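You operate a simulated robot arm through the tools that you are given. There is no shell and no other tool. Be economical: measure what you need, move in short steps, check, and stop when the job is done.

You are at the controls of a simulated robot arm. One attempt, no reset.

Task
Cool the load box: MAINS off, discharge, open the vent till COOL lights, then park the brown plug.
Fine: hold DISCHARGE till SAFE lights; stay on STANDBY; PARK socket of the bench amp; leave the vent open.

Only the result counts: the job must be done as asked and must still hold three seconds after the hand-in. Knocking over, shifting, dropping, spilling or breaking anything else fails it.

Robot
A 7-joint arm with a three-finger gripper, on a carriage that runs on a rail from [-9, 1562] to [5, -918] (x, y) and turns from -3.875 to 1.92 rad about z. Base frame: it is fixed where the carriage stands at the start and does not move with it; the origin is on the floor, on the carriage's upright axis, x ahead of it, y to its left, z up; the surface under the hand at the start is at about z = 830. Readings come in mm, rad, newtons and seconds.
With the tool pointing down near the work surface it reaches from about 220 to 740 mm from the robot's upright axis, wherever it stands. Its first joint turns from -2.007 to 2.007 rad. Places, roughly: bench amp [600, -300, 800]; brown plug of the bench amp (3x3x7 cm) [500, -600, 900]; mains switch of the bench amp [500, -300, 800]; orange discharge paddle [500, -100, 900]; park socket of the bench amp [500, -500, 800]; red load box [600, -700, 800]; standby switch of the bench amp [500, -400, 800]; vent cover of the load box [600, -800, 900]. Payload 2.69 kg.
Tool frame: the origin (TCP) lies between the finger pads and is the grasp point; the fingertips stand 30 mm ahead of it; z points along the fingers, y is the line along which they close. Largest opening 128 mm; the body of the gripper starts 117 mm behind the TCP.
Orientation is that of the tool frame in the base frame, as a unit quaternion [x, y, z, w]. With the fingers straight down and closing along the base's y, the tool's x points along the base's -x, its y along +y and its z along -z.

Tools
- The arm moves only by the tool move_arm. Its arguments are lists of equal length, an entry for each row: "rot": the turn, a rotation vector about the tool's x, y, z in units of 180 degrees (1.0 is 180 degrees), a list of three; "delta_pos": the shift along the tool's x, y, z in units of 150 mm (1.0 is 150 mm), a list of three; "claw": the finger opening in m, from 0 to 0.128. In form: {"rot": [[rx, ry, rz], ...], "delta_pos": [[tx, ty, tz], ...], "claw": [claw, ...]}. A call has 1 to 12 rows; each row is the pose to reach, as a shift and turn from the pose commanded when the call began, along the tool's axes at that moment. A call with a number of a shift or a turn outside -1 to 1 is refused whole. Rows are played at 5 a second. More than 50 mm and 0.15 rad between two rows, or a gripper value outside its range, and nothing of the call is played. A pose out of reach is approached as far as the arm can. The call stops where the force on the tool passes 40 N (or 10 N more than at its start, if that is more) or the arm is blocked; 0.2 s more then pass. The fingers move at their own pace and stop on an object; they squeeze with about 43 N. The grip force told is the motor's: it shows also when the fingers shut on nothing. Time passes only in rows, and 0.2 s behind the last, so rows that repeat a pose let the fingers close. It gives the time, the measured TCP pose, the force on the tool (base axes), the opening and the grip force at its end, in the units of the frame above (readings bear some noise), with the torque about the TCP (base axes, N m) and any sound that the robot's microphone picked up.
- Cameras (640 x 400 px; columns grow to the right, rows downward): "scene" is now at [-9.7, 113.7, 1656.9]; the picture's right is [-0.74, -0.68, 0.00], its down [-0.54, 0.58, -0.61] and it looks along [0.41, -0.45, -0.79] (base axes); focal length 290 px, centre (320, 200). "wrist" rides on the gripper at [58, 54, -131] in the tool frame; the picture's right is [-0.68, 0.74, 0.00], its down [-0.61, -0.57, -0.55] and it looks along [-0.40, -0.37, 0.84] (tool axes); focal length 234 px, centre (320, 200). There is no depth. A picture from a camera that has moved, and an enlarged one, comes with that camera's place and axes in the base frame and with its lens.
- camera(camera): a new picture of that camera. No time passes.
- lift_body(by): slides the trunk up (or, below 0, down) by that many mm; the arm and the scene camera ride with it, the base frame stays. It gives what a move gives, with no picture.
- roll_base(legs): drives the robot by 1 to 6 legs, each [ahead, left, turn to the left] in mm, mm and rad, along the robot's own axes; the way and the turn of a leg run together, so that a leg with both is an arc; at most 1500 mm and 3.142 rad a leg. The arm and the cameras ride along, it lands a little off, and it stops where it bumps. It keeps to its track: a leg is cut to what the track allows. It gives what a move gives.
- pan_tilt(pan, tilt): turns the head with the scene camera to pan (to the left, within 2.705 rad either way) and tilt (down, from -0.506 to 1.204), counted from straight ahead of the robot. It gives what a move gives.
- close_up(camera, box): a new picture of the part [left, top, right, bottom] of that camera's present view, enlarged. No time passes.
- finish_job(): hands the job in; it is judged then, once.

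Work in short steps. Places have to be worked out from the pictures, the camera data and where the tool is seen: move nearer, look again, correct. Check each grasp and each placing, and mend what went wrong. You have 120 turns and 82 pictures in all, those below and enlarged ones among them. Open the gripper and draw the arm clear of the work before you hand the job in, unless the task says otherwise; then end with one line.

The tools are called after "Emit:" as a command line: name --argument value ..., lists and objects as JSON in quotes. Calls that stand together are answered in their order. move_arm: Moves the arm, as the interface text tells. Its arguments: {"type":"object","properties":{"rot":{"type":"array","items":{"type":"array","items":{"type":"number"}}},"delta_pos":{"type":"array","items":{"type":"array","items":{"type":"number"}}},"claw":{"type":"array","items":{"type":"number"}}},"required":["rot","delta_pos","claw"]} The other tools are called the same way: lift_body (by) slides the trunk up or down; roll_base (legs) drives the base; pan_tilt (pan, tilt) turns the head that bears the scene camera; camera (camera) takes a picture; close_up (camera, box) takes an enlarged picture of a part of a camera's view; finish_job () hands the job in.

At the start:

```text
clock: 0.0
tool_pos: [522.2, -277.1, 1149.1]
tool_rot: [0.0, 1.0, 0.0, 0.0]
contact_force: [-0.3, 0.9, 0.0]
wrist_torque: [0.0, -0.03, 0.0]
gripper_width: 128.0
grasp_force: 0.1
trunk travel left (down, up): [-825.0, 165.0]
robot x, y, heading: [-0.2, 2.0, -0.001]
head pan, tilt: [-0.827, 0.916]
```

scene: 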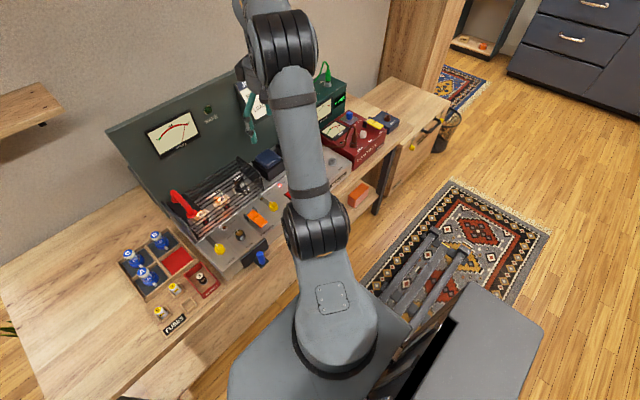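
wrist: 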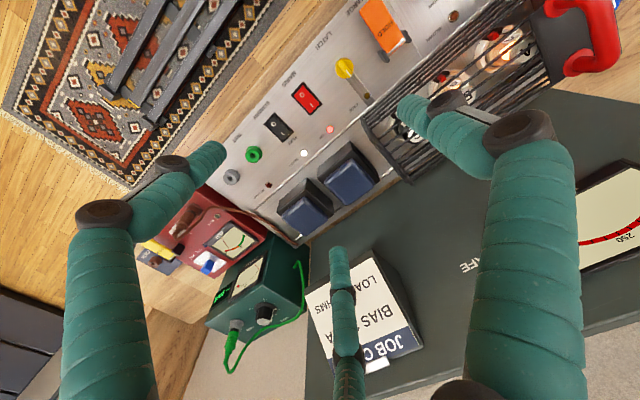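

The wrist picture shows the amp panel with rocker switches, a yellow latch, an orange slide or paddle, and the load box to the right (base -y). I'll enlarge both views to read the labels.

Emit:
close_up --camera "wrist" --box '[140, 0, 560, 262]'

Emit:
close_up --camera "scene" --box '[100, 60, 460, 285]'

```text
1.52 times, centred on (350, 131) of wrist
camera zoom: at [465.5, -223.9, 1279.1], right [0.68, 0.74, 0.0], down [0.61, -0.57, 0.55], along [0.4, -0.37, -0.84], focal length 357 px, centre (274, 305)
```

zoom: 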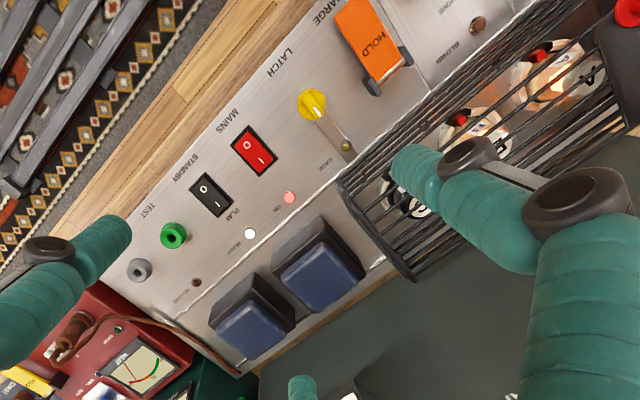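

```text
1.78 times, centred on (280, 172) of scene
camera zoom: at [-9.7, 113.7, 1656.9], right [-0.74, -0.68, 0.0], down [-0.54, 0.58, -0.61], along [0.41, -0.45, -0.79], focal length 516 px, centre (391, 249)
```

zoom: 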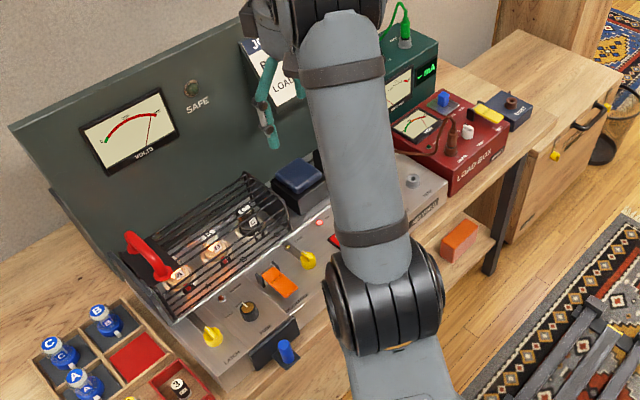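

The amp panel carries MAINS (red), STANDBY (black), the orange HOLD paddle, and a grey PARK-like socket beside TEST. The load box is further toward -y, so I'll roll 350 mm that way to look at it.

Emit:
roll_base --legs '[[0, -350, 0]]'

Emit:
camera --camera "wrist"

Emit:
camera --camera "scene"

```text
clock: 2.3
tool_pos: [524.1, -624.9, 1149.3]
tool_rot: [0.0, 1.0, 0.0, 0.0]
contact_force: [-0.7, 0.2, -0.2]
wrist_torque: [0.03, 0.01, 0.0]
gripper_width: 127.9
grasp_force: 0.0
trunk travel left (down, up): [-825.0, 165.0]
robot x, y, heading: [4.8, -349.3, 0.001]
head pan, tilt: [-0.827, 0.916]
```

```text
77 pictures are left
camera wrist: at [467.6, -571.9, 1279.1], right [0.68, 0.74, 0.0], down [0.62, -0.57, 0.55], along [0.4, -0.37, -0.84], focal length 234 px, centre (320, 200)
```

wrist: 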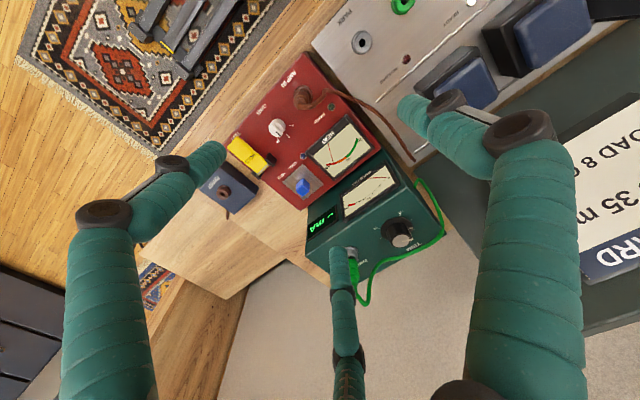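

```text
76 pictures are left
camera scene: at [-7.7, -234.7, 1656.9], right [-0.74, -0.68, 0.0], down [-0.54, 0.58, -0.61], along [0.41, -0.45, -0.79], focal length 290 px, centre (320, 200)
```

scene: 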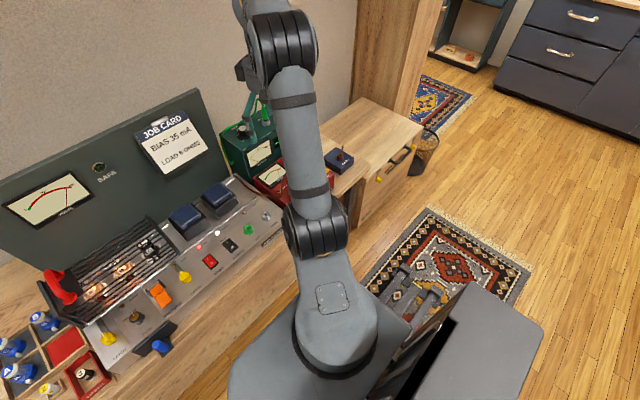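

Emit:
close_up --camera "wrist" --box '[180, 0, 440, 240]'

Emit:
close_up --camera "scene" --box '[40, 100, 290, 370]'

```text
1.67 times, centred on (310, 120) of wrist
camera zoom: at [467.6, -571.9, 1279.1], right [0.68, 0.74, 0.0], down [0.62, -0.57, 0.55], along [0.4, -0.37, -0.84], focal length 390 px, centre (337, 333)
```

zoom: 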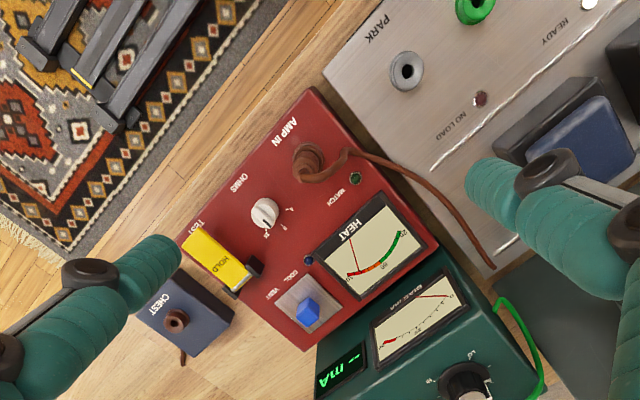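

```text
1.48 times, centred on (165, 235) of scene
camera zoom: at [-7.7, -234.7, 1656.9], right [-0.74, -0.68, 0.0], down [-0.54, 0.58, -0.61], along [0.41, -0.45, -0.79], focal length 430 px, centre (550, 148)
```

zoom: 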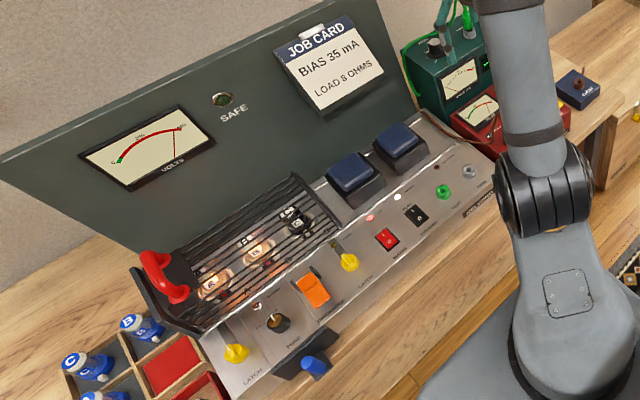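

The vent cover (blue knob, COOL lamp) is at about (605,-743), the brown plug in AMP IN at about (494,-634) and PARK at about (505,-521). MAINS comes first: I'll roll back so the hand sits above it, at about (504,-289), and close the fingers while descending.

Emit:
roll_base --legs '[[0, 336, 0]]'

Emit:
move_arm --rot '[[0, 0, 0], [0, 0, 0], [0, 0, 0], [0, 0, 0], [0, 0, 0], [0, 0, 0]]' --delta_pos '[[0, 0, 0.3], [0.05, 0, 0.6], [0.1, 0, 0.9], [0.13, 0, 1.0], [0.13, 0, 1.0], [0.13, 0, 1.0]]' --claw '[0.1, 0.08, 0.06, 0.03, 0, 0]'

Emit:
camera --camera "wrist"

Emit:
camera --camera "scene"

```text
clock: 4.5
tool_pos: [523.3, -292.0, 1148.7]
tool_rot: [0.001, 1.0, 0.0, 0.0]
contact_force: [0.8, 1.0, -1.1]
wrist_torque: [0.0, -0.01, 0.0]
gripper_width: 128.2
grasp_force: 0.0
trunk travel left (down, up): [-825.0, 165.0]
robot x, y, heading: [0.9, -16.0, -0.003]
head pan, tilt: [-0.827, 0.916]
```

```text
clock: 5.9
tool_pos: [502.8, -291.7, 997.4]
tool_rot: [0.001, 1.0, -0.001, 0.0]
contact_force: [0.5, 0.2, -0.8]
wrist_torque: [0.01, 0.01, -0.02]
gripper_width: 37.7
grasp_force: 1.6
trunk travel left (down, up): [-825.0, 165.0]
robot x, y, heading: [2.8, -17.3, 0.001]
head pan, tilt: [-0.827, 0.916]
```

```text
73 pictures are left
camera wrist: at [445.5, -237.6, 1128.2], right [0.68, 0.74, 0.0], down [0.61, -0.57, 0.55], along [0.4, -0.37, -0.84], focal length 234 px, centre (320, 200)
```

wrist: 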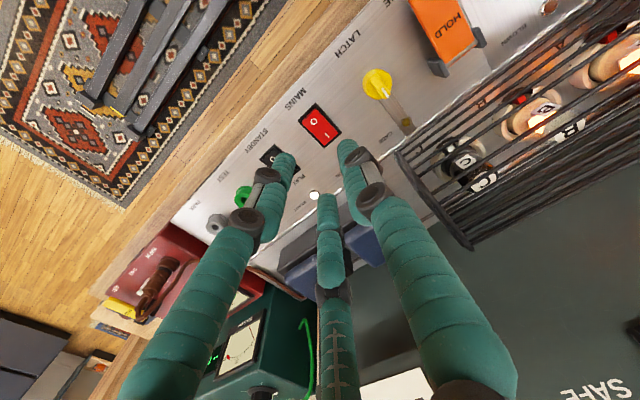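

```text
72 pictures are left
camera scene: at [-9.6, 99.3, 1656.9], right [-0.74, -0.68, 0.0], down [-0.54, 0.58, -0.61], along [0.41, -0.45, -0.79], focal length 290 px, centre (320, 200)
```

scene: 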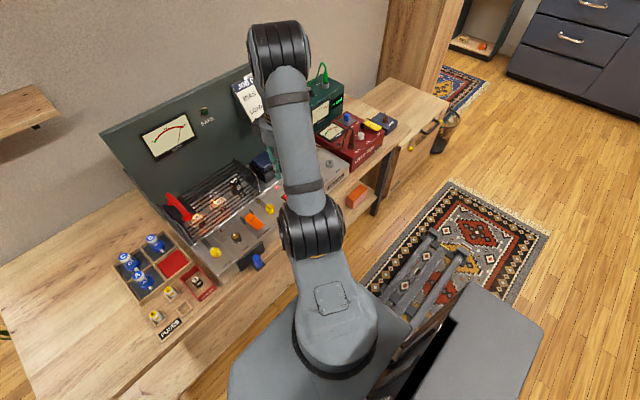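

The gripper is still closing at 38 mm. MAINS shows at pixel (320,125), so I'll finish closing in place and look closely.

Emit:
move_arm --rot '[[0, 0, 0], [0, 0, 0], [0, 0, 0]]' --delta_pos '[[0, 0, 0], [0, 0, 0], [0, 0, 0]]' --claw '[0, 0, 0]'

Emit:
close_up --camera "wrist" --box '[200, 0, 520, 240]'

```text
clock: 6.7
tool_pos: [503.7, -290.7, 997.6]
tool_rot: [0.001, 1.0, 0.0, 0.001]
contact_force: [-0.6, -0.5, -1.0]
wrist_torque: [-0.02, 0.01, -0.01]
gripper_width: 2.1
grasp_force: 20.6
trunk travel left (down, up): [-825.0, 165.0]
robot x, y, heading: [2.5, -10.8, 0.001]
head pan, tilt: [-0.827, 0.916]
```

```text
1.67 times, centred on (360, 120) of wrist
camera zoom: at [445.6, -237.7, 1128.3], right [0.68, 0.74, 0.0], down [0.61, -0.57, 0.55], along [0.4, -0.37, -0.84], focal length 390 px, centre (253, 333)
```

zoom: 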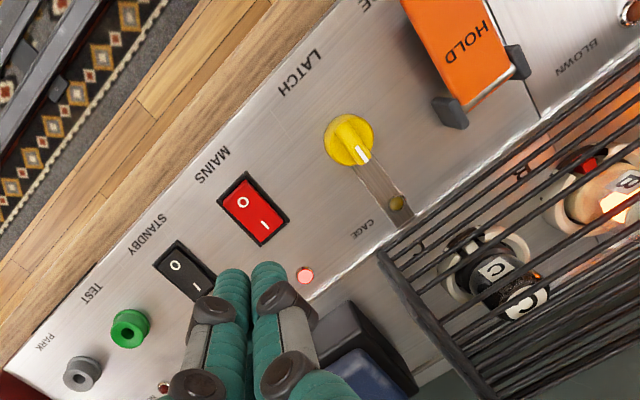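

The closed fingertips line up with my projection. By triangulation the MAINS rocker centre is at about (505,-291,840) and its O end at about (494,-293). I'll descend above the O end and check.

Emit:
move_arm --rot '[[0, 0, 0], [0, 0, 0], [0, 0, 0]]' --delta_pos '[[0.06, -0.013, 0.25], [0.06, -0.013, 0.5], [0.06, -0.013, 0.68]]' --claw '[0, 0, 0]'

Emit:
close_up --camera "wrist" --box '[220, 60, 460, 240]'

```text
clock: 7.5
tool_pos: [493.3, -294.7, 894.7]
tool_rot: [0.001, 1.0, -0.001, 0.0]
contact_force: [0.5, -0.4, -0.3]
wrist_torque: [0.0, 0.0, -0.02]
gripper_width: 2.2
grasp_force: 31.4
trunk travel left (down, up): [-825.0, 165.0]
robot x, y, heading: [-2.5, -14.7, -0.001]
head pan, tilt: [-0.827, 0.916]
```

```text
2.22 times, centred on (340, 150) of wrist
camera zoom: at [436.4, -240.5, 1026.6], right [0.68, 0.74, 0.0], down [0.61, -0.57, 0.55], along [0.4, -0.37, -0.84], focal length 520 px, centre (276, 311)
```

zoom: 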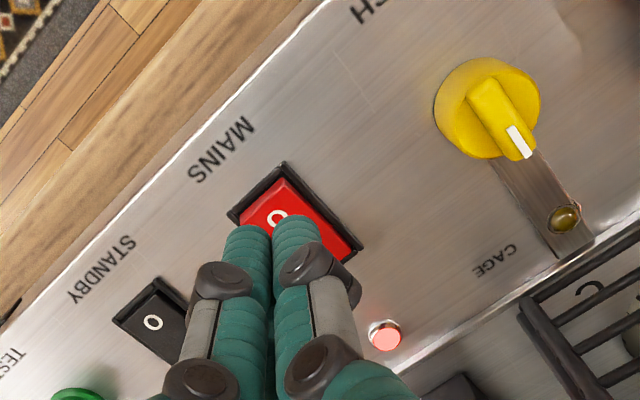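

The tip will land on the O half of MAINS. I'm pressing down in small steps.

Emit:
move_arm --rot '[[0, 0, 0], [0, 0, 0], [0, 0, 0], [0, 0, 0], [0, 0, 0], [0, 0, 0]]' --delta_pos '[[0.013, 0, 0.05], [0.013, 0, 0.08], [0.013, 0, 0.1], [0.013, 0, 0.12], [0.013, 0, 0.14], [0.013, 0, 0.16]]' --claw '[0, 0, 0, 0, 0, 0]'

Emit:
close_up --camera "wrist" --box '[220, 60, 460, 240]'

```text
clock: 8.9
tool_pos: [492.3, -295.0, 873.1]
tool_rot: [0.001, 1.0, 0.0, 0.0]
contact_force: [0.0, 0.6, -1.0]
wrist_torque: [0.0, 0.0, 0.0]
gripper_width: 1.9
grasp_force: 31.6
trunk travel left (down, up): [-825.0, 165.0]
robot x, y, heading: [1.3, -13.5, 0.002]
head pan, tilt: [-0.827, 0.916]
```

```text
2.22 times, centred on (340, 150) of wrist
camera zoom: at [435.2, -240.6, 1003.0], right [0.68, 0.73, 0.0], down [0.61, -0.57, 0.55], along [0.4, -0.37, -0.84], focal length 520 px, centre (276, 311)
```

zoom: 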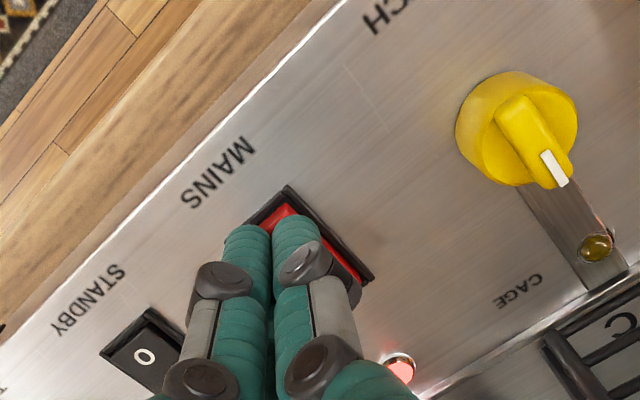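

No contact yet with the tip at z≈843, so I'll keep going in 2–3 mm steps.

Emit:
move_arm --rot '[[0, 0, 0], [0, 0, 0], [0, 0, 0], [0, 0, 0], [0, 0, 0], [0, 0, 0], [0, 0, 0], [0, 0, 0]]' --delta_pos '[[0, 0, 0.02], [0, 0, 0.04], [0, 0, 0.06], [0, 0, 0.08], [0, 0, 0.1], [0, 0, 0.12], [0, 0, 0.14], [0, 0, 0.16]]' --claw '[0, 0, 0, 0, 0, 0, 0, 0]'

Emit:
close_up --camera "wrist" --box '[220, 60, 460, 240]'

```text
clock: 10.0
tool_pos: [492.9, -293.4, 863.4]
tool_rot: [0.001, 1.0, -0.003, 0.005]
contact_force: [-8.8, 4.4, 29.8]
wrist_torque: [0.05, -0.21, 0.12]
gripper_width: 5.8
grasp_force: 31.9
trunk travel left (down, up): [-825.0, 165.0]
robot x, y, heading: [-1.9, -14.6, -0.001]
head pan, tilt: [-0.827, 0.916]
stopped in row 5: the force on the tool passed its limit at 44 N (the readings are from after the stop); the commanded pose is now the measured one
```

```text
2.22 times, centred on (340, 150) of wrist
camera zoom: at [433.6, -239.8, 994.2], right [0.68, 0.73, 0.0], down [0.61, -0.56, 0.56], along [0.41, -0.38, -0.83], focal length 520 px, centre (276, 311)
```

zoom: 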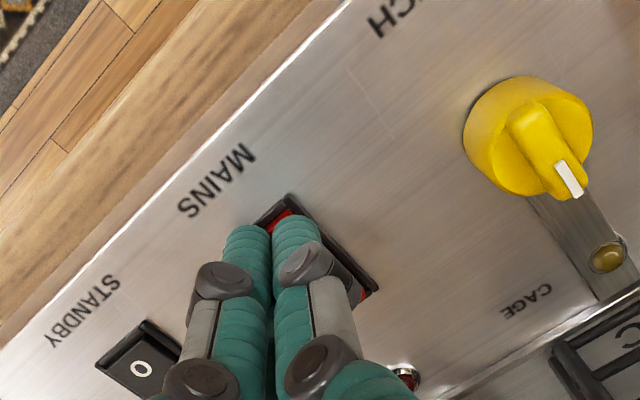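

The lamp has gone dark, so MAINS appears off. I'll retract 60 mm and check.

Emit:
move_arm --rot '[[0, 0, 0], [0, 0, 0], [0, 0, 0]]' --delta_pos '[[0, 0, -0.15], [0, 0, -0.4], [0, 0, -0.7]]' --claw '[0, 0, 0]'

Emit:
camera --camera "wrist"

Emit:
close_up --camera "scene" --box '[90, 60, 410, 280]'

```text
clock: 10.8
tool_pos: [492.2, -293.7, 966.4]
tool_rot: [0.001, 1.0, -0.003, 0.004]
contact_force: [-0.1, 0.6, 0.9]
wrist_torque: [-0.01, -0.02, -0.03]
gripper_width: 2.0
grasp_force: 31.8
trunk travel left (down, up): [-825.0, 165.0]
robot x, y, heading: [1.6, -15.3, -0.004]
head pan, tilt: [-0.827, 0.916]
```

```text
67 pictures are left
camera wrist: at [434.5, -240.0, 1096.5], right [0.68, 0.73, 0.0], down [0.61, -0.56, 0.56], along [0.41, -0.38, -0.83], focal length 234 px, centre (320, 200)
```

wrist: 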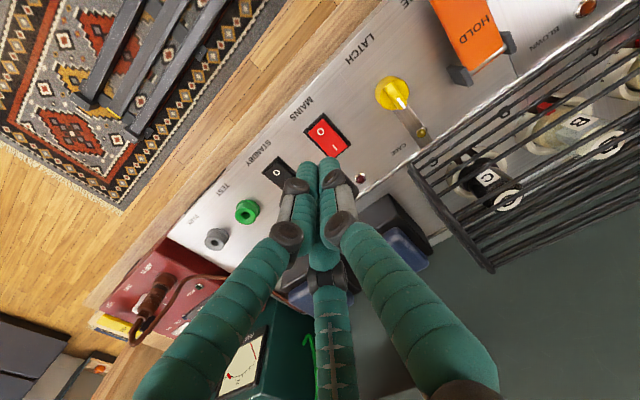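

```text
1.82 times, centred on (250, 170) of scene
camera zoom: at [-10.7, 99.9, 1656.7], right [-0.74, -0.68, 0.0], down [-0.54, 0.58, -0.61], along [0.41, -0.45, -0.79], focal length 528 px, centre (447, 254)
```

zoom: 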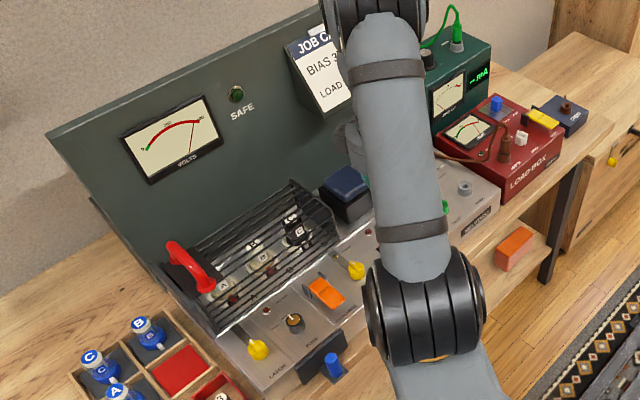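

MAINS is off and the lamps and tubes are dark, but VOLTS is still high. Next I'll move over the orange paddle at about (512,-136).

Emit:
move_arm --rot '[[0, 0, 0], [0, 0, 0], [0, 0, 0], [0, 0, 0]]' --delta_pos '[[0, 0.3, -0.1], [0, 0.6, -0.2], [0, 0.85, -0.2], [0, 1.0, -0.2]]' --claw '[0, 0, 0, 0]'

Emit:
camera --camera "wrist"

```text
clock: 11.8
tool_pos: [493.5, -144.9, 996.4]
tool_rot: [0.001, 1.0, -0.003, 0.003]
contact_force: [-0.5, -0.3, -0.6]
wrist_torque: [0.0, 0.03, 0.0]
gripper_width: 2.1
grasp_force: 31.3
trunk travel left (down, up): [-825.0, 165.0]
robot x, y, heading: [1.2, -13.3, -0.006]
head pan, tilt: [-0.827, 0.916]
```

```text
65 pictures are left
camera wrist: at [435.8, -89.8, 1126.1], right [0.68, 0.73, 0.0], down [0.61, -0.56, 0.56], along [0.41, -0.38, -0.83], focal length 234 px, centre (320, 200)
```

wrist: 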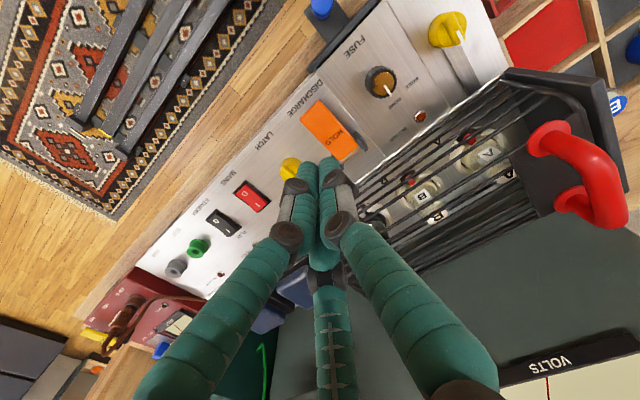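

Emit:
close_up --camera "wrist" --box '[260, 70, 420, 200]'

Emit:
close_up --camera "scene" --box '[190, 170, 330, 280]'

```text
3.08 times, centred on (340, 135) of wrist
camera zoom: at [435.8, -89.8, 1126.1], right [0.68, 0.73, 0.0], down [0.61, -0.56, 0.56], along [0.41, -0.38, -0.83], focal length 720 px, centre (258, 400)
```

zoom: 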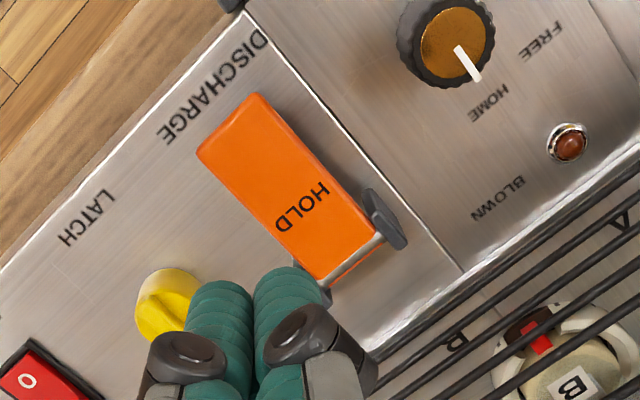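

```text
3.64 times, centred on (260, 225) of scene
camera zoom: at [-9.6, 100.0, 1656.8], right [-0.74, -0.68, 0.0], down [-0.54, 0.58, -0.61], along [0.41, -0.45, -0.79], focal length 1056 px, centre (538, 109)
```

zoom: 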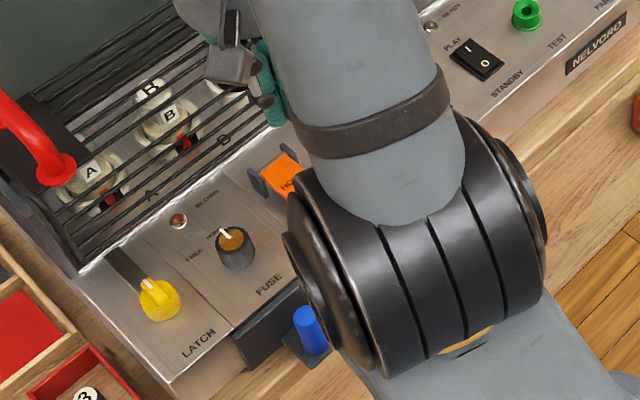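

The paddle hinges at its far (+x) end and the free end is toward the robot at about (485,-138). I'll descend there.

Emit:
move_arm --rot '[[0, 0, 0], [0, 0, 0], [0, 0, 0], [0, 0, 0], [0, 0, 0], [0, 0, 0]]' --delta_pos '[[0.055, 0.045, 0.2], [0.055, 0.045, 0.4], [0.055, 0.045, 0.5], [0.055, 0.045, 0.55], [0.055, 0.045, 0.58], [0.055, 0.045, 0.61]]' --claw '[0, 0, 0, 0, 0, 0]'

Emit:
close_up --camera "wrist" --box '[220, 60, 460, 240]'

```text
clock: 13.2
tool_pos: [485.3, -138.6, 903.2]
tool_rot: [0.0, 1.0, -0.001, 0.003]
contact_force: [0.0, 0.3, -0.6]
wrist_torque: [0.02, 0.0, -0.02]
gripper_width: 2.1
grasp_force: 31.1
trunk travel left (down, up): [-825.0, 165.0]
robot x, y, heading: [1.5, -14.8, -0.002]
head pan, tilt: [-0.827, 0.916]
```

```text
2.22 times, centred on (340, 150) of wrist
camera zoom: at [428.2, -84.6, 1033.6], right [0.68, 0.73, 0.0], down [0.61, -0.56, 0.55], along [0.41, -0.38, -0.83], focal length 520 px, centre (276, 311)
```

zoom: 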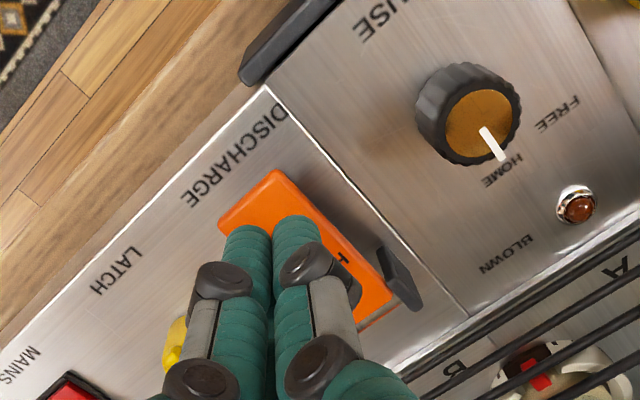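

I'm over the paddle and will press in 3 mm steps.

Emit:
move_arm --rot '[[0, 0, 0], [0, 0, 0], [0, 0, 0], [0, 0, 0], [0, 0, 0], [0, 0, 0], [0, 0, 0], [0, 0, 0]]' --delta_pos '[[0, 0, 0.02], [0, 0, 0.04], [0, 0, 0.06], [0, 0, 0.08], [0, 0, 0.1], [0, 0, 0.12], [0, 0, 0.14], [0, 0, 0.16]]' --claw '[0, 0, 0, 0, 0, 0, 0, 0]'

Emit:
close_up --camera "wrist" --box '[220, 60, 460, 240]'

Emit:
close_up --camera "scene" --box '[90, 80, 330, 280]'

```text
clock: 15.0
tool_pos: [485.3, -138.2, 880.3]
tool_rot: [0.001, 1.0, -0.001, 0.004]
contact_force: [-0.7, -0.3, 2.4]
wrist_torque: [-0.03, -0.01, 0.02]
gripper_width: 2.2
grasp_force: 30.8
trunk travel left (down, up): [-825.0, 165.0]
robot x, y, heading: [0.7, -15.3, -0.006]
head pan, tilt: [-0.827, 0.916]
```

```text
2.22 times, centred on (340, 150) of wrist
camera zoom: at [428.4, -84.6, 1009.8], right [0.68, 0.74, 0.0], down [0.61, -0.56, 0.55], along [0.41, -0.38, -0.83], focal length 520 px, centre (276, 311)
```

zoom: 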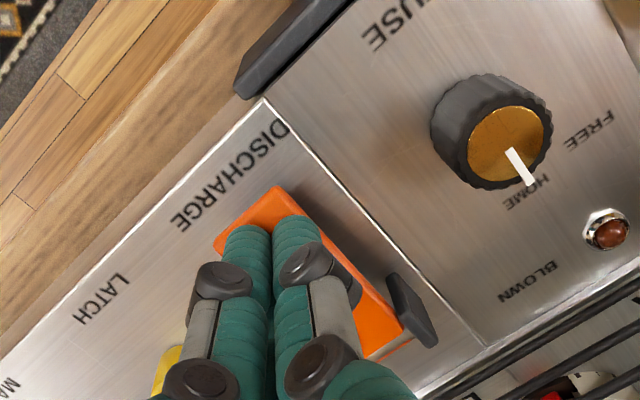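

```text
2.00 times, centred on (210, 180) of scene
camera zoom: at [-9.8, 99.4, 1656.9], right [-0.74, -0.68, 0.0], down [-0.54, 0.58, -0.61], along [0.41, -0.45, -0.79], focal length 581 px, centre (540, 240)
```

zoom: 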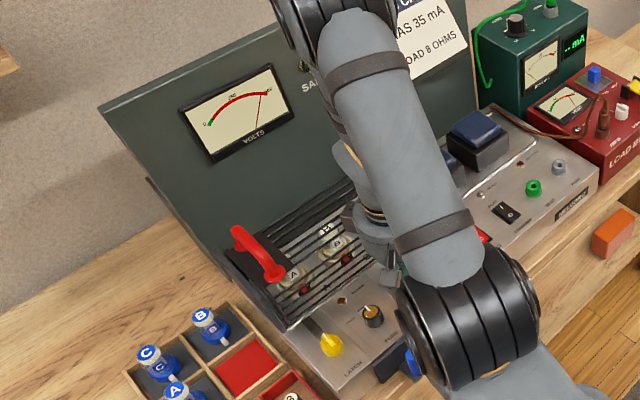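

Light contact is starting (2.4 N). I'll press further in 2 mm steps.

Emit:
move_arm --rot '[[0, 0, 0], [0, 0, 0], [0, 0, 0], [0, 0, 0], [0, 0, 0], [0, 0, 0], [0, 0, 0], [0, 0, 0]]' --delta_pos '[[0, 0, 0.015], [0, 0, 0.03], [0, 0, 0.045], [0, 0, 0.055], [0, 0, 0.065], [0, 0, 0.075], [0, 0, 0.085], [0, 0, 0.095]]' --claw '[0, 0, 0, 0, 0, 0, 0, 0]'

Emit:
close_up --camera "scene" --box '[90, 80, 330, 280]'

```text
clock: 16.5
tool_pos: [486.0, -138.6, 873.9]
tool_rot: [0.001, 1.0, -0.003, 0.008]
contact_force: [-6.0, 2.5, 30.6]
wrist_torque: [-0.1, -0.37, 0.14]
gripper_width: 2.0
grasp_force: 31.4
trunk travel left (down, up): [-825.0, 165.0]
robot x, y, heading: [4.1, -11.6, -0.002]
head pan, tilt: [-0.827, 0.916]
stopped in row 7: the force on the tool passed its limit at 43 N (the readings are from after the stop); the commanded pose is now the measured one
```

```text
2.00 times, centred on (210, 180) of scene
camera zoom: at [-14.2, 100.7, 1656.9], right [-0.74, -0.68, 0.0], down [-0.54, 0.58, -0.61], along [0.41, -0.45, -0.79], focal length 581 px, centre (540, 240)
```

zoom: 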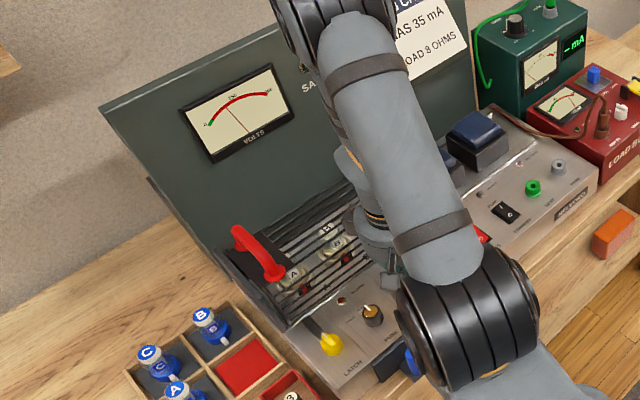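

The voltage is falling while the paddle is held at about 30 N. I'll hold for a couple of seconds.

Emit:
move_arm --rot '[[0, 0, 0], [0, 0, 0], [0, 0, 0], [0, 0, 0], [0, 0, 0], [0, 0, 0], [0, 0, 0], [0, 0, 0], [0, 0, 0], [0, 0, 0], [0, 0, 0], [0, 0, 0]]' --delta_pos '[[0, 0, 0], [0, 0, 0], [0, 0, 0], [0, 0, 0], [0, 0, 0], [0, 0, 0], [0, 0, 0], [0, 0, 0], [0, 0, 0], [0, 0, 0], [0, 0, 0], [0, 0, 0]]' --claw '[0, 0, 0, 0, 0, 0, 0, 0, 0, 0, 0, 0]'

Emit:
close_up --camera "scene" --box '[150, 80, 290, 180]'

```text
clock: 19.1
tool_pos: [486.3, -136.6, 873.3]
tool_rot: [0.002, 1.0, -0.004, 0.009]
contact_force: [-1.9, 1.5, 41.0]
wrist_torque: [-0.18, -0.62, 0.06]
gripper_width: 2.0
grasp_force: 31.5
trunk travel left (down, up): [-825.0, 165.0]
robot x, y, heading: [-0.3, -14.4, -0.007]
head pan, tilt: [-0.827, 0.916]
```

```text
4.00 times, centred on (220, 130) of scene
camera zoom: at [-15.0, 101.0, 1656.8], right [-0.74, -0.68, 0.0], down [-0.54, 0.58, -0.61], along [0.41, -0.45, -0.79], focal length 1161 px, centre (720, 480)
```

zoom: 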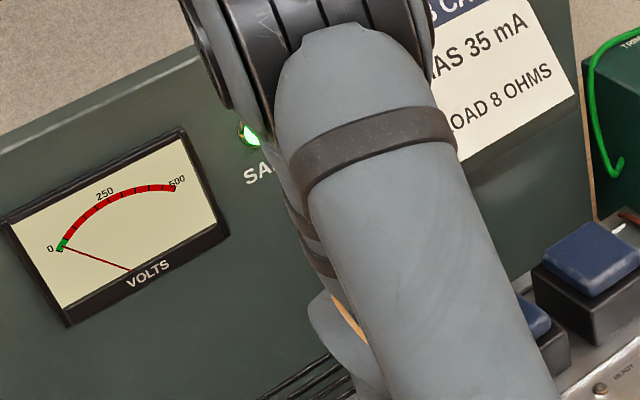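

SAFE is lit and VOLTS reads 0. I'll hold a little longer, then release and check that it stays.

Emit:
move_arm --rot '[[0, 0, 0], [0, 0, 0], [0, 0, 0], [0, 0, 0], [0, 0, 0], [0, 0, 0], [0, 0, 0], [0, 0, 0], [0, 0, 0], [0, 0, 0], [0, 0, 0], [0, 0, 0]]' --delta_pos '[[0, 0, 0], [0, 0, 0], [0, 0, 0], [0, 0, 0], [0, 0, 0], [0, 0, 0], [0, 0, 0], [0, 0, -0.1], [0, 0, -0.3], [0, 0, -0.6], [0, 0, -0.8], [0, 0, -1.0]]' --claw '[0, 0, 0, 0, 0, 0, 0, 0, 0, 0, 0, 0]'

Emit:
roll_base --legs '[[0, -550, 0]]'

Emit:
camera --camera "wrist"

Emit:
camera --camera "scene"

```text
clock: 21.7
tool_pos: [486.6, -138.3, 1020.6]
tool_rot: [0.001, 1.0, -0.003, 0.006]
contact_force: [0.2, 0.0, 0.5]
wrist_torque: [0.0, -0.01, 0.0]
gripper_width: 2.3
grasp_force: 31.1
trunk travel left (down, up): [-825.0, 165.0]
robot x, y, heading: [-1.6, -13.1, 0.001]
head pan, tilt: [-0.827, 0.916]
```

```text
clock: 24.8
tool_pos: [490.4, -683.7, 1019.3]
tool_rot: [0.001, 1.0, -0.002, 0.007]
contact_force: [-0.7, -0.1, -0.3]
wrist_torque: [0.01, 0.01, -0.03]
gripper_width: 2.0
grasp_force: 31.4
trunk travel left (down, up): [-825.0, 165.0]
robot x, y, heading: [6.8, -557.9, -0.003]
head pan, tilt: [-0.827, 0.916]
```

```text
57 pictures are left
camera wrist: at [431.5, -629.8, 1148.7], right [0.68, 0.73, 0.0], down [0.61, -0.56, 0.56], along [0.41, -0.38, -0.83], focal length 234 px, centre (320, 200)
```

wrist: 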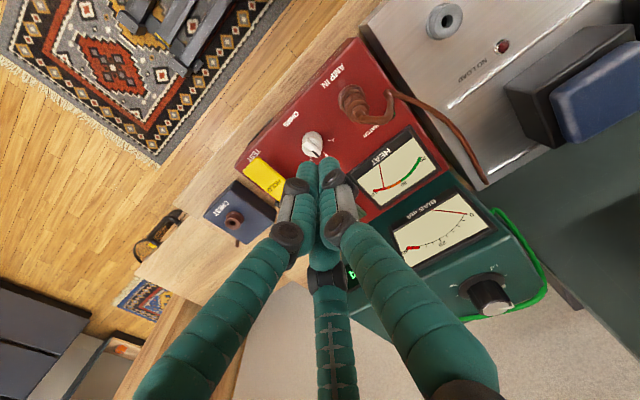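

```text
56 pictures are left
camera scene: at [-6.1, -444.9, 1656.9], right [-0.74, -0.68, 0.0], down [-0.54, 0.59, -0.61], along [0.41, -0.45, -0.79], focal length 290 px, centre (320, 200)
```

scene: 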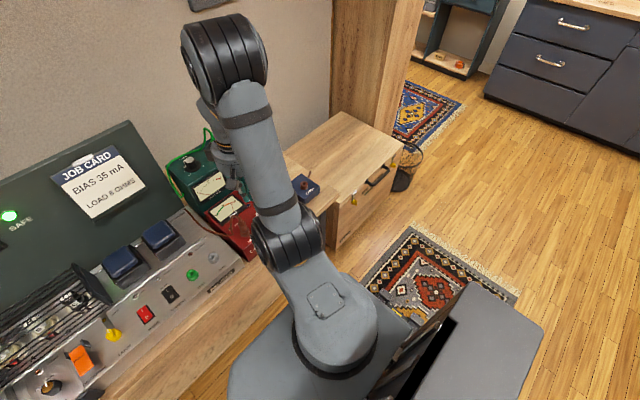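

SAFE stays lit. The vent is hidden behind the fingers, so I'll roll another 150 mm toward -y to see it.

Emit:
roll_base --legs '[[0, -150, 0]]'

Emit:
camera --camera "wrist"

Emit:
close_up --camera "wrist" --box '[270, 0, 570, 200]'

```text
clock: 26.2
tool_pos: [491.0, -832.2, 1019.9]
tool_rot: [0.002, 1.0, -0.003, 0.007]
contact_force: [0.0, -0.5, 0.6]
wrist_torque: [0.04, -0.05, 0.01]
gripper_width: 2.1
grasp_force: 31.0
trunk travel left (down, up): [-825.0, 165.0]
robot x, y, heading: [2.5, -708.9, -0.004]
head pan, tilt: [-0.827, 0.916]
```

```text
55 pictures are left
camera wrist: at [432.3, -777.8, 1148.7], right [0.68, 0.73, 0.01], down [0.61, -0.56, 0.56], along [0.41, -0.38, -0.83], focal length 234 px, centre (320, 200)
```

wrist: 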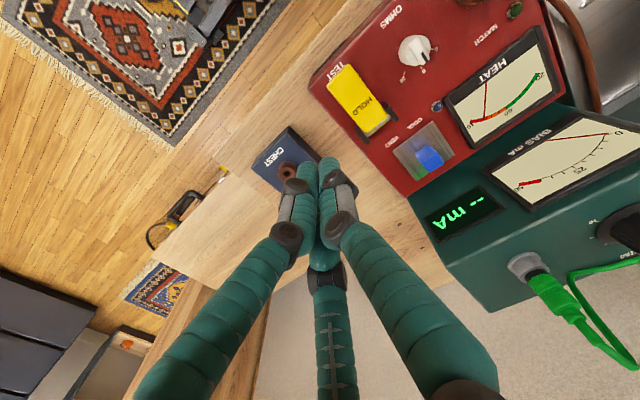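

```text
2.00 times, centred on (420, 100) of wrist
camera zoom: at [432.3, -777.8, 1148.7], right [0.68, 0.73, 0.01], down [0.61, -0.56, 0.56], along [0.41, -0.38, -0.83], focal length 468 px, centre (120, 400)
```

zoom: 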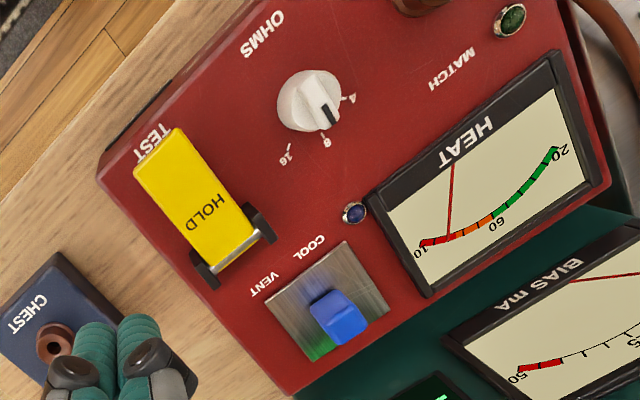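

The vent plate has a blue knob at about (618,-759,869), with a sliver of green showing at one corner. I'll move closer to see whether it slides or hinges.

Emit:
move_arm --rot '[[0, 0, 0], [0, 0, 0]]' --delta_pos '[[-0.2, -0.1, 0.2], [-0.4, -0.2, 0.35]]' --claw '[0, 0]'

Emit:
close_up --camera "wrist" --box '[300, 30, 540, 180]'

```text
clock: 26.8
tool_pos: [552.9, -862.4, 966.6]
tool_rot: [0.002, 1.0, -0.002, 0.007]
contact_force: [0.5, -0.7, 0.0]
wrist_torque: [0.01, 0.01, 0.02]
gripper_width: 2.2
grasp_force: 31.5
trunk travel left (down, up): [-825.0, 165.0]
robot x, y, heading: [0.2, -705.4, -0.006]
head pan, tilt: [-0.827, 0.916]
```

```text
2.67 times, centred on (420, 105) of wrist
camera zoom: at [493.7, -808.5, 1096.2], right [0.68, 0.73, 0.01], down [0.61, -0.56, 0.56], along [0.41, -0.38, -0.83], focal length 624 px, centre (53, 453)
```

zoom: 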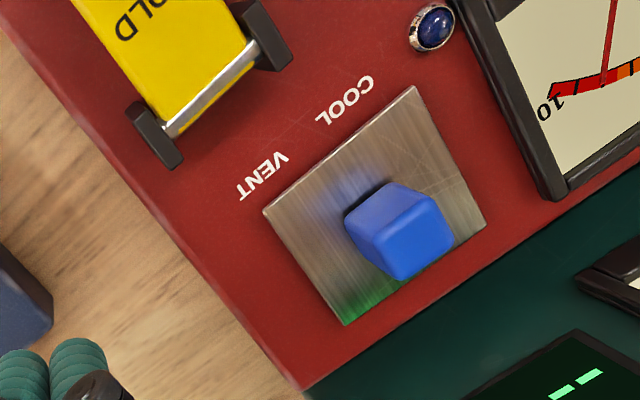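

The green sliver was only a reflection from the display: the cover is a plate with a block knob. I'll enlarge it further to find hinges or slots.

Emit:
close_up --camera "wrist" --box '[385, 50, 495, 160]'

Emit:
close_up --camera "scene" --box '[150, 100, 330, 220]'

```text
3.64 times, centred on (440, 105) of wrist
camera zoom: at [493.7, -808.5, 1096.2], right [0.68, 0.73, 0.01], down [0.61, -0.56, 0.56], along [0.41, -0.38, -0.83], focal length 852 px, centre (-116, 546)
```

zoom: 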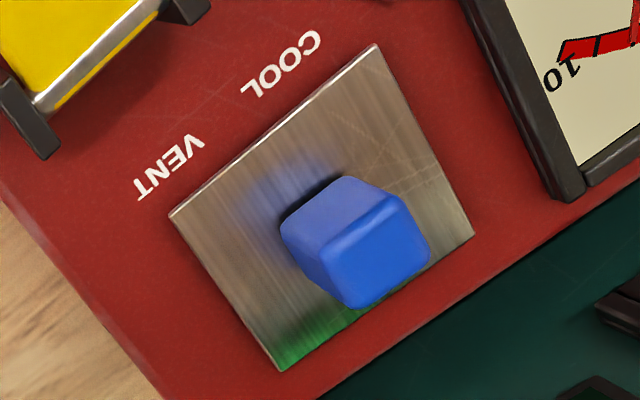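

```text
3.33 times, centred on (240, 160) of scene
camera zoom: at [-4.7, -593.2, 1657.0], right [-0.74, -0.68, 0.0], down [-0.54, 0.59, -0.61], along [0.41, -0.45, -0.79], focal length 968 px, centre (587, 333)
```

zoom: 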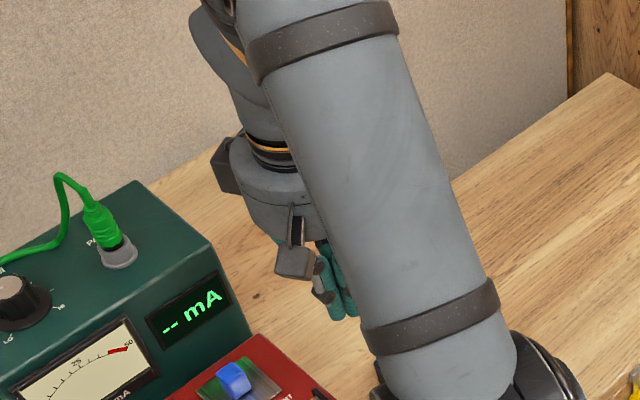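

The knob top is at about (618,-759,875) and roughly 20 mm square. I'll open to 60 mm, move above it at height and check alignment.

Emit:
move_arm --rot '[[0, 0, 0], [0, 0, 0], [0, 0, 0], [0, 0, 0], [0, 0, 0]]' --delta_pos '[[-0.1, 0.2, -0.1], [-0.25, 0.45, -0.1], [-0.4, 0.65, -0.1], [-0.436, 0.687, -0.1], [-0.436, 0.687, -0.1]]' --claw '[0.02, 0.04, 0.05, 0.05, 0.05]'

Emit:
close_up --camera "wrist" --box '[220, 60, 460, 240]'

```text
clock: 28.0
tool_pos: [617.0, -759.4, 983.8]
tool_rot: [0.002, 1.0, -0.003, 0.007]
contact_force: [-0.4, -0.3, -0.2]
wrist_torque: [-0.01, 0.0, -0.02]
gripper_width: 50.1
grasp_force: 0.0
trunk travel left (down, up): [-825.0, 165.0]
robot x, y, heading: [5.3, -706.1, -0.002]
head pan, tilt: [-0.827, 0.916]
```

```text
2.22 times, centred on (340, 150) of wrist
camera zoom: at [558.2, -703.8, 1112.2], right [0.68, 0.73, 0.0], down [0.61, -0.56, 0.56], along [0.41, -0.38, -0.83], focal length 520 px, centre (276, 311)
```

zoom: 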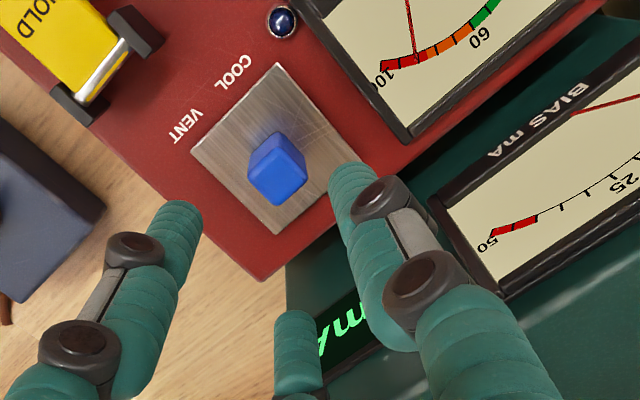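

Alignment is good, with the knob centred between the fingers. I'll descend so the tips straddle it just above the plate.

Emit:
move_arm --rot '[[0, 0, 0], [0, 0, 0], [0, 0, 0], [0, 0, 0], [0, 0, 0], [0, 0, 0]]' --delta_pos '[[-0.02, -0.01, 0.2], [-0.02, -0.01, 0.4], [-0.02, -0.01, 0.5], [-0.02, -0.01, 0.55], [-0.02, -0.01, 0.58], [-0.02, -0.01, 0.6]]' --claw '[0.05, 0.05, 0.05, 0.05, 0.05, 0.05]'

Emit:
close_up --camera "wrist" --box '[220, 60, 460, 240]'

```text
clock: 29.4
tool_pos: [622.0, -761.7, 892.8]
tool_rot: [0.002, 1.0, -0.003, 0.007]
contact_force: [-0.1, 0.0, -0.1]
wrist_torque: [0.02, 0.0, -0.03]
gripper_width: 50.0
grasp_force: 0.1
trunk travel left (down, up): [-825.0, 165.0]
robot x, y, heading: [0.1, -705.7, -0.002]
head pan, tilt: [-0.827, 0.916]
```

```text
2.22 times, centred on (340, 150) of wrist
camera zoom: at [562.5, -707.1, 1022.3], right [0.68, 0.73, 0.0], down [0.61, -0.56, 0.56], along [0.41, -0.38, -0.83], focal length 520 px, centre (276, 311)
```

zoom: 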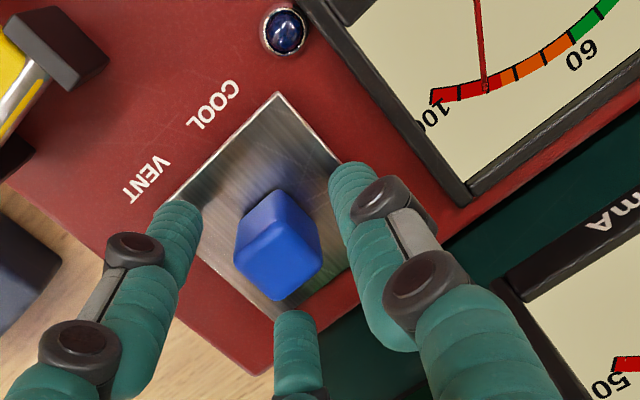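

The tips straddle the knob, so I'll close on it.

Emit:
move_arm --rot '[[0, 0, 0], [0, 0, 0], [0, 0, 0], [0, 0, 0], [0, 0, 0]]' --delta_pos '[[0, 0, 0], [0, 0, 0], [0, 0, 0], [0, 0, 0], [0, 0, 0]]' --claw '[0.03, 0.015, 0.01, 0.01, 0.01]'

Emit:
close_up --camera "wrist" --box '[220, 60, 460, 240]'

```text
clock: 30.6
tool_pos: [621.6, -761.8, 893.2]
tool_rot: [0.002, 1.0, -0.002, 0.006]
contact_force: [-4.3, -1.6, -1.7]
wrist_torque: [0.25, -0.09, 0.33]
gripper_width: 28.7
grasp_force: 45.1
trunk travel left (down, up): [-825.0, 165.0]
robot x, y, heading: [3.8, -704.6, -0.002]
head pan, tilt: [-0.827, 0.916]
```

```text
2.22 times, centred on (340, 150) of wrist
camera zoom: at [561.9, -707.4, 1022.2], right [0.68, 0.73, 0.0], down [0.61, -0.56, 0.56], along [0.41, -0.38, -0.83], focal length 520 px, centre (276, 311)
```

zoom: 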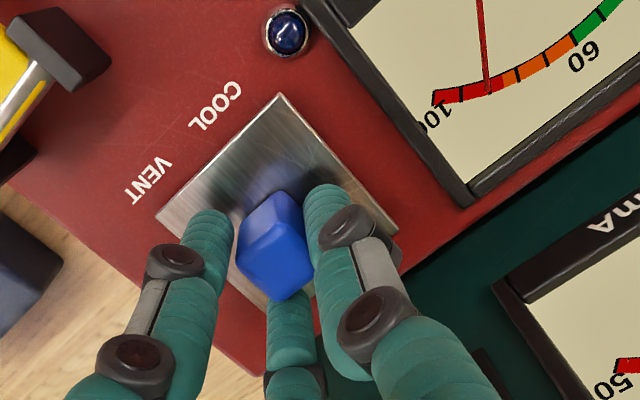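

The knob is gripped at a width of 28.7 mm. I'll probe with a small lift to find out how the cover moves.

Emit:
move_arm --rot '[[0, 0, 0], [0, 0, 0], [0, 0, 0]]' --delta_pos '[[0, 0, -0.01], [0, 0, -0.02], [0, 0, -0.03]]' --claw '[0.01, 0.01, 0.01]'

Emit:
close_up --camera "wrist" --box '[220, 60, 460, 240]'

```text
clock: 31.4
tool_pos: [620.6, -761.7, 892.7]
tool_rot: [0.001, 1.0, -0.002, 0.001]
contact_force: [-7.1, -1.8, -38.7]
wrist_torque: [0.24, -0.23, 0.71]
gripper_width: 28.5
grasp_force: 44.7
trunk travel left (down, up): [-825.0, 165.0]
robot x, y, heading: [5.7, -707.7, -0.001]
head pan, tilt: [-0.827, 0.916]
```

```text
2.22 times, centred on (340, 150) of wrist
camera zoom: at [563.4, -707.3, 1023.2], right [0.68, 0.73, 0.0], down [0.61, -0.56, 0.55], along [0.4, -0.38, -0.83], focal length 520 px, centre (276, 311)
```

zoom: 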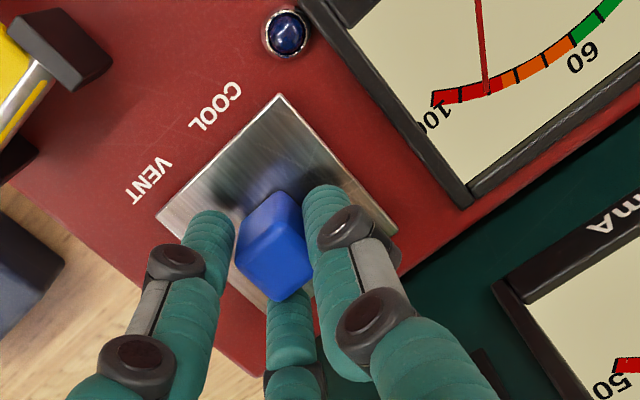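

It is rigid to lifting, so it must slide. I'll relax the lift and probe sideways: first -y, back, then +y.

Emit:
move_arm --rot '[[0, 0, 0], [0, 0, 0], [0, 0, 0], [0, 0, 0]]' --delta_pos '[[0, 0, 0.03], [0, -0.015, 0.03], [0, -0.03, 0.03], [0, -0.04, 0.03]]' --claw '[0.01, 0.01, 0.01, 0.01]'

```text
clock: 32.4
tool_pos: [620.3, -767.9, 894.2]
tool_rot: [0.002, 1.0, -0.003, 0.006]
contact_force: [-9.1, 1.4, -5.1]
wrist_torque: [0.4, 1.61, 0.86]
gripper_width: 28.3
grasp_force: 44.9
trunk travel left (down, up): [-825.0, 165.0]
robot x, y, heading: [2.2, -707.9, -0.0]
head pan, tilt: [-0.827, 0.916]
```

The knob moved 6 mm toward -y with little force. I'll look to confirm the cover slid rather than the box.

Emit:
close_up --camera "wrist" --box '[220, 60, 460, 240]'

```text
2.22 times, centred on (340, 150) of wrist
camera zoom: at [562.0, -712.7, 1022.8], right [0.68, 0.73, 0.0], down [0.61, -0.56, 0.56], along [0.41, -0.38, -0.83], focal length 520 px, centre (276, 311)
```

zoom: 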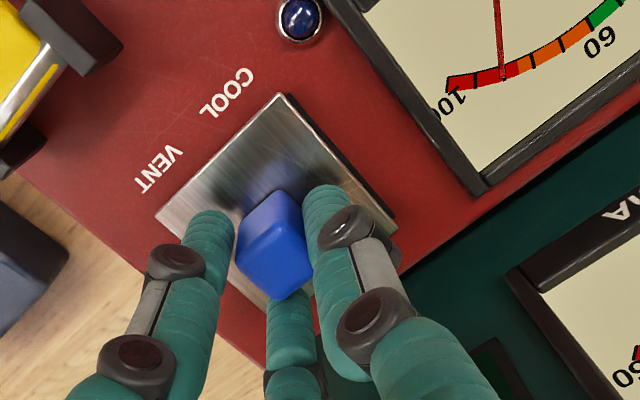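

The cover slides toward -y and a dark opening shows at its +y edge. I'll keep sliding, up to 42 mm more.

Emit:
move_arm --rot '[[0, 0, 0], [0, 0, 0], [0, 0, 0], [0, 0, 0], [0, 0, 0], [0, 0, 0], [0, 0, 0], [0, 0, 0], [0, 0, 0], [0, 0, 0]]' --delta_pos '[[0.02, -0.03, 0], [0.02, -0.06, 0], [0.02, -0.09, 0], [0.02, -0.12, 0], [0.02, -0.15, 0], [0.02, -0.18, 0], [0.02, -0.21, 0], [0.02, -0.24, 0], [0.02, -0.26, 0], [0.02, -0.28, 0]]' --claw '[0.01, 0.01, 0.01, 0.01, 0.01, 0.01, 0.01, 0.01, 0.01, 0.01]'

Emit:
camera --camera "wrist"

```text
clock: 34.6
tool_pos: [621.4, -809.6, 894.3]
tool_rot: [0.001, 1.0, -0.003, 0.008]
contact_force: [14.0, 1.7, 5.6]
wrist_torque: [0.53, -0.03, 0.77]
gripper_width: 28.6
grasp_force: 44.8
trunk travel left (down, up): [-825.0, 165.0]
robot x, y, heading: [7.2, -708.3, -0.003]
head pan, tilt: [-0.827, 0.916]
```

```text
45 pictures are left
camera wrist: at [561.6, -754.9, 1022.6], right [0.68, 0.74, 0.01], down [0.61, -0.56, 0.56], along [0.42, -0.38, -0.83], focal length 234 px, centre (320, 200)
```

wrist: 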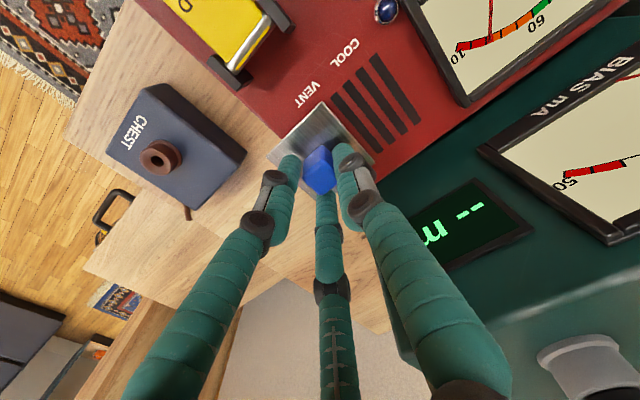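

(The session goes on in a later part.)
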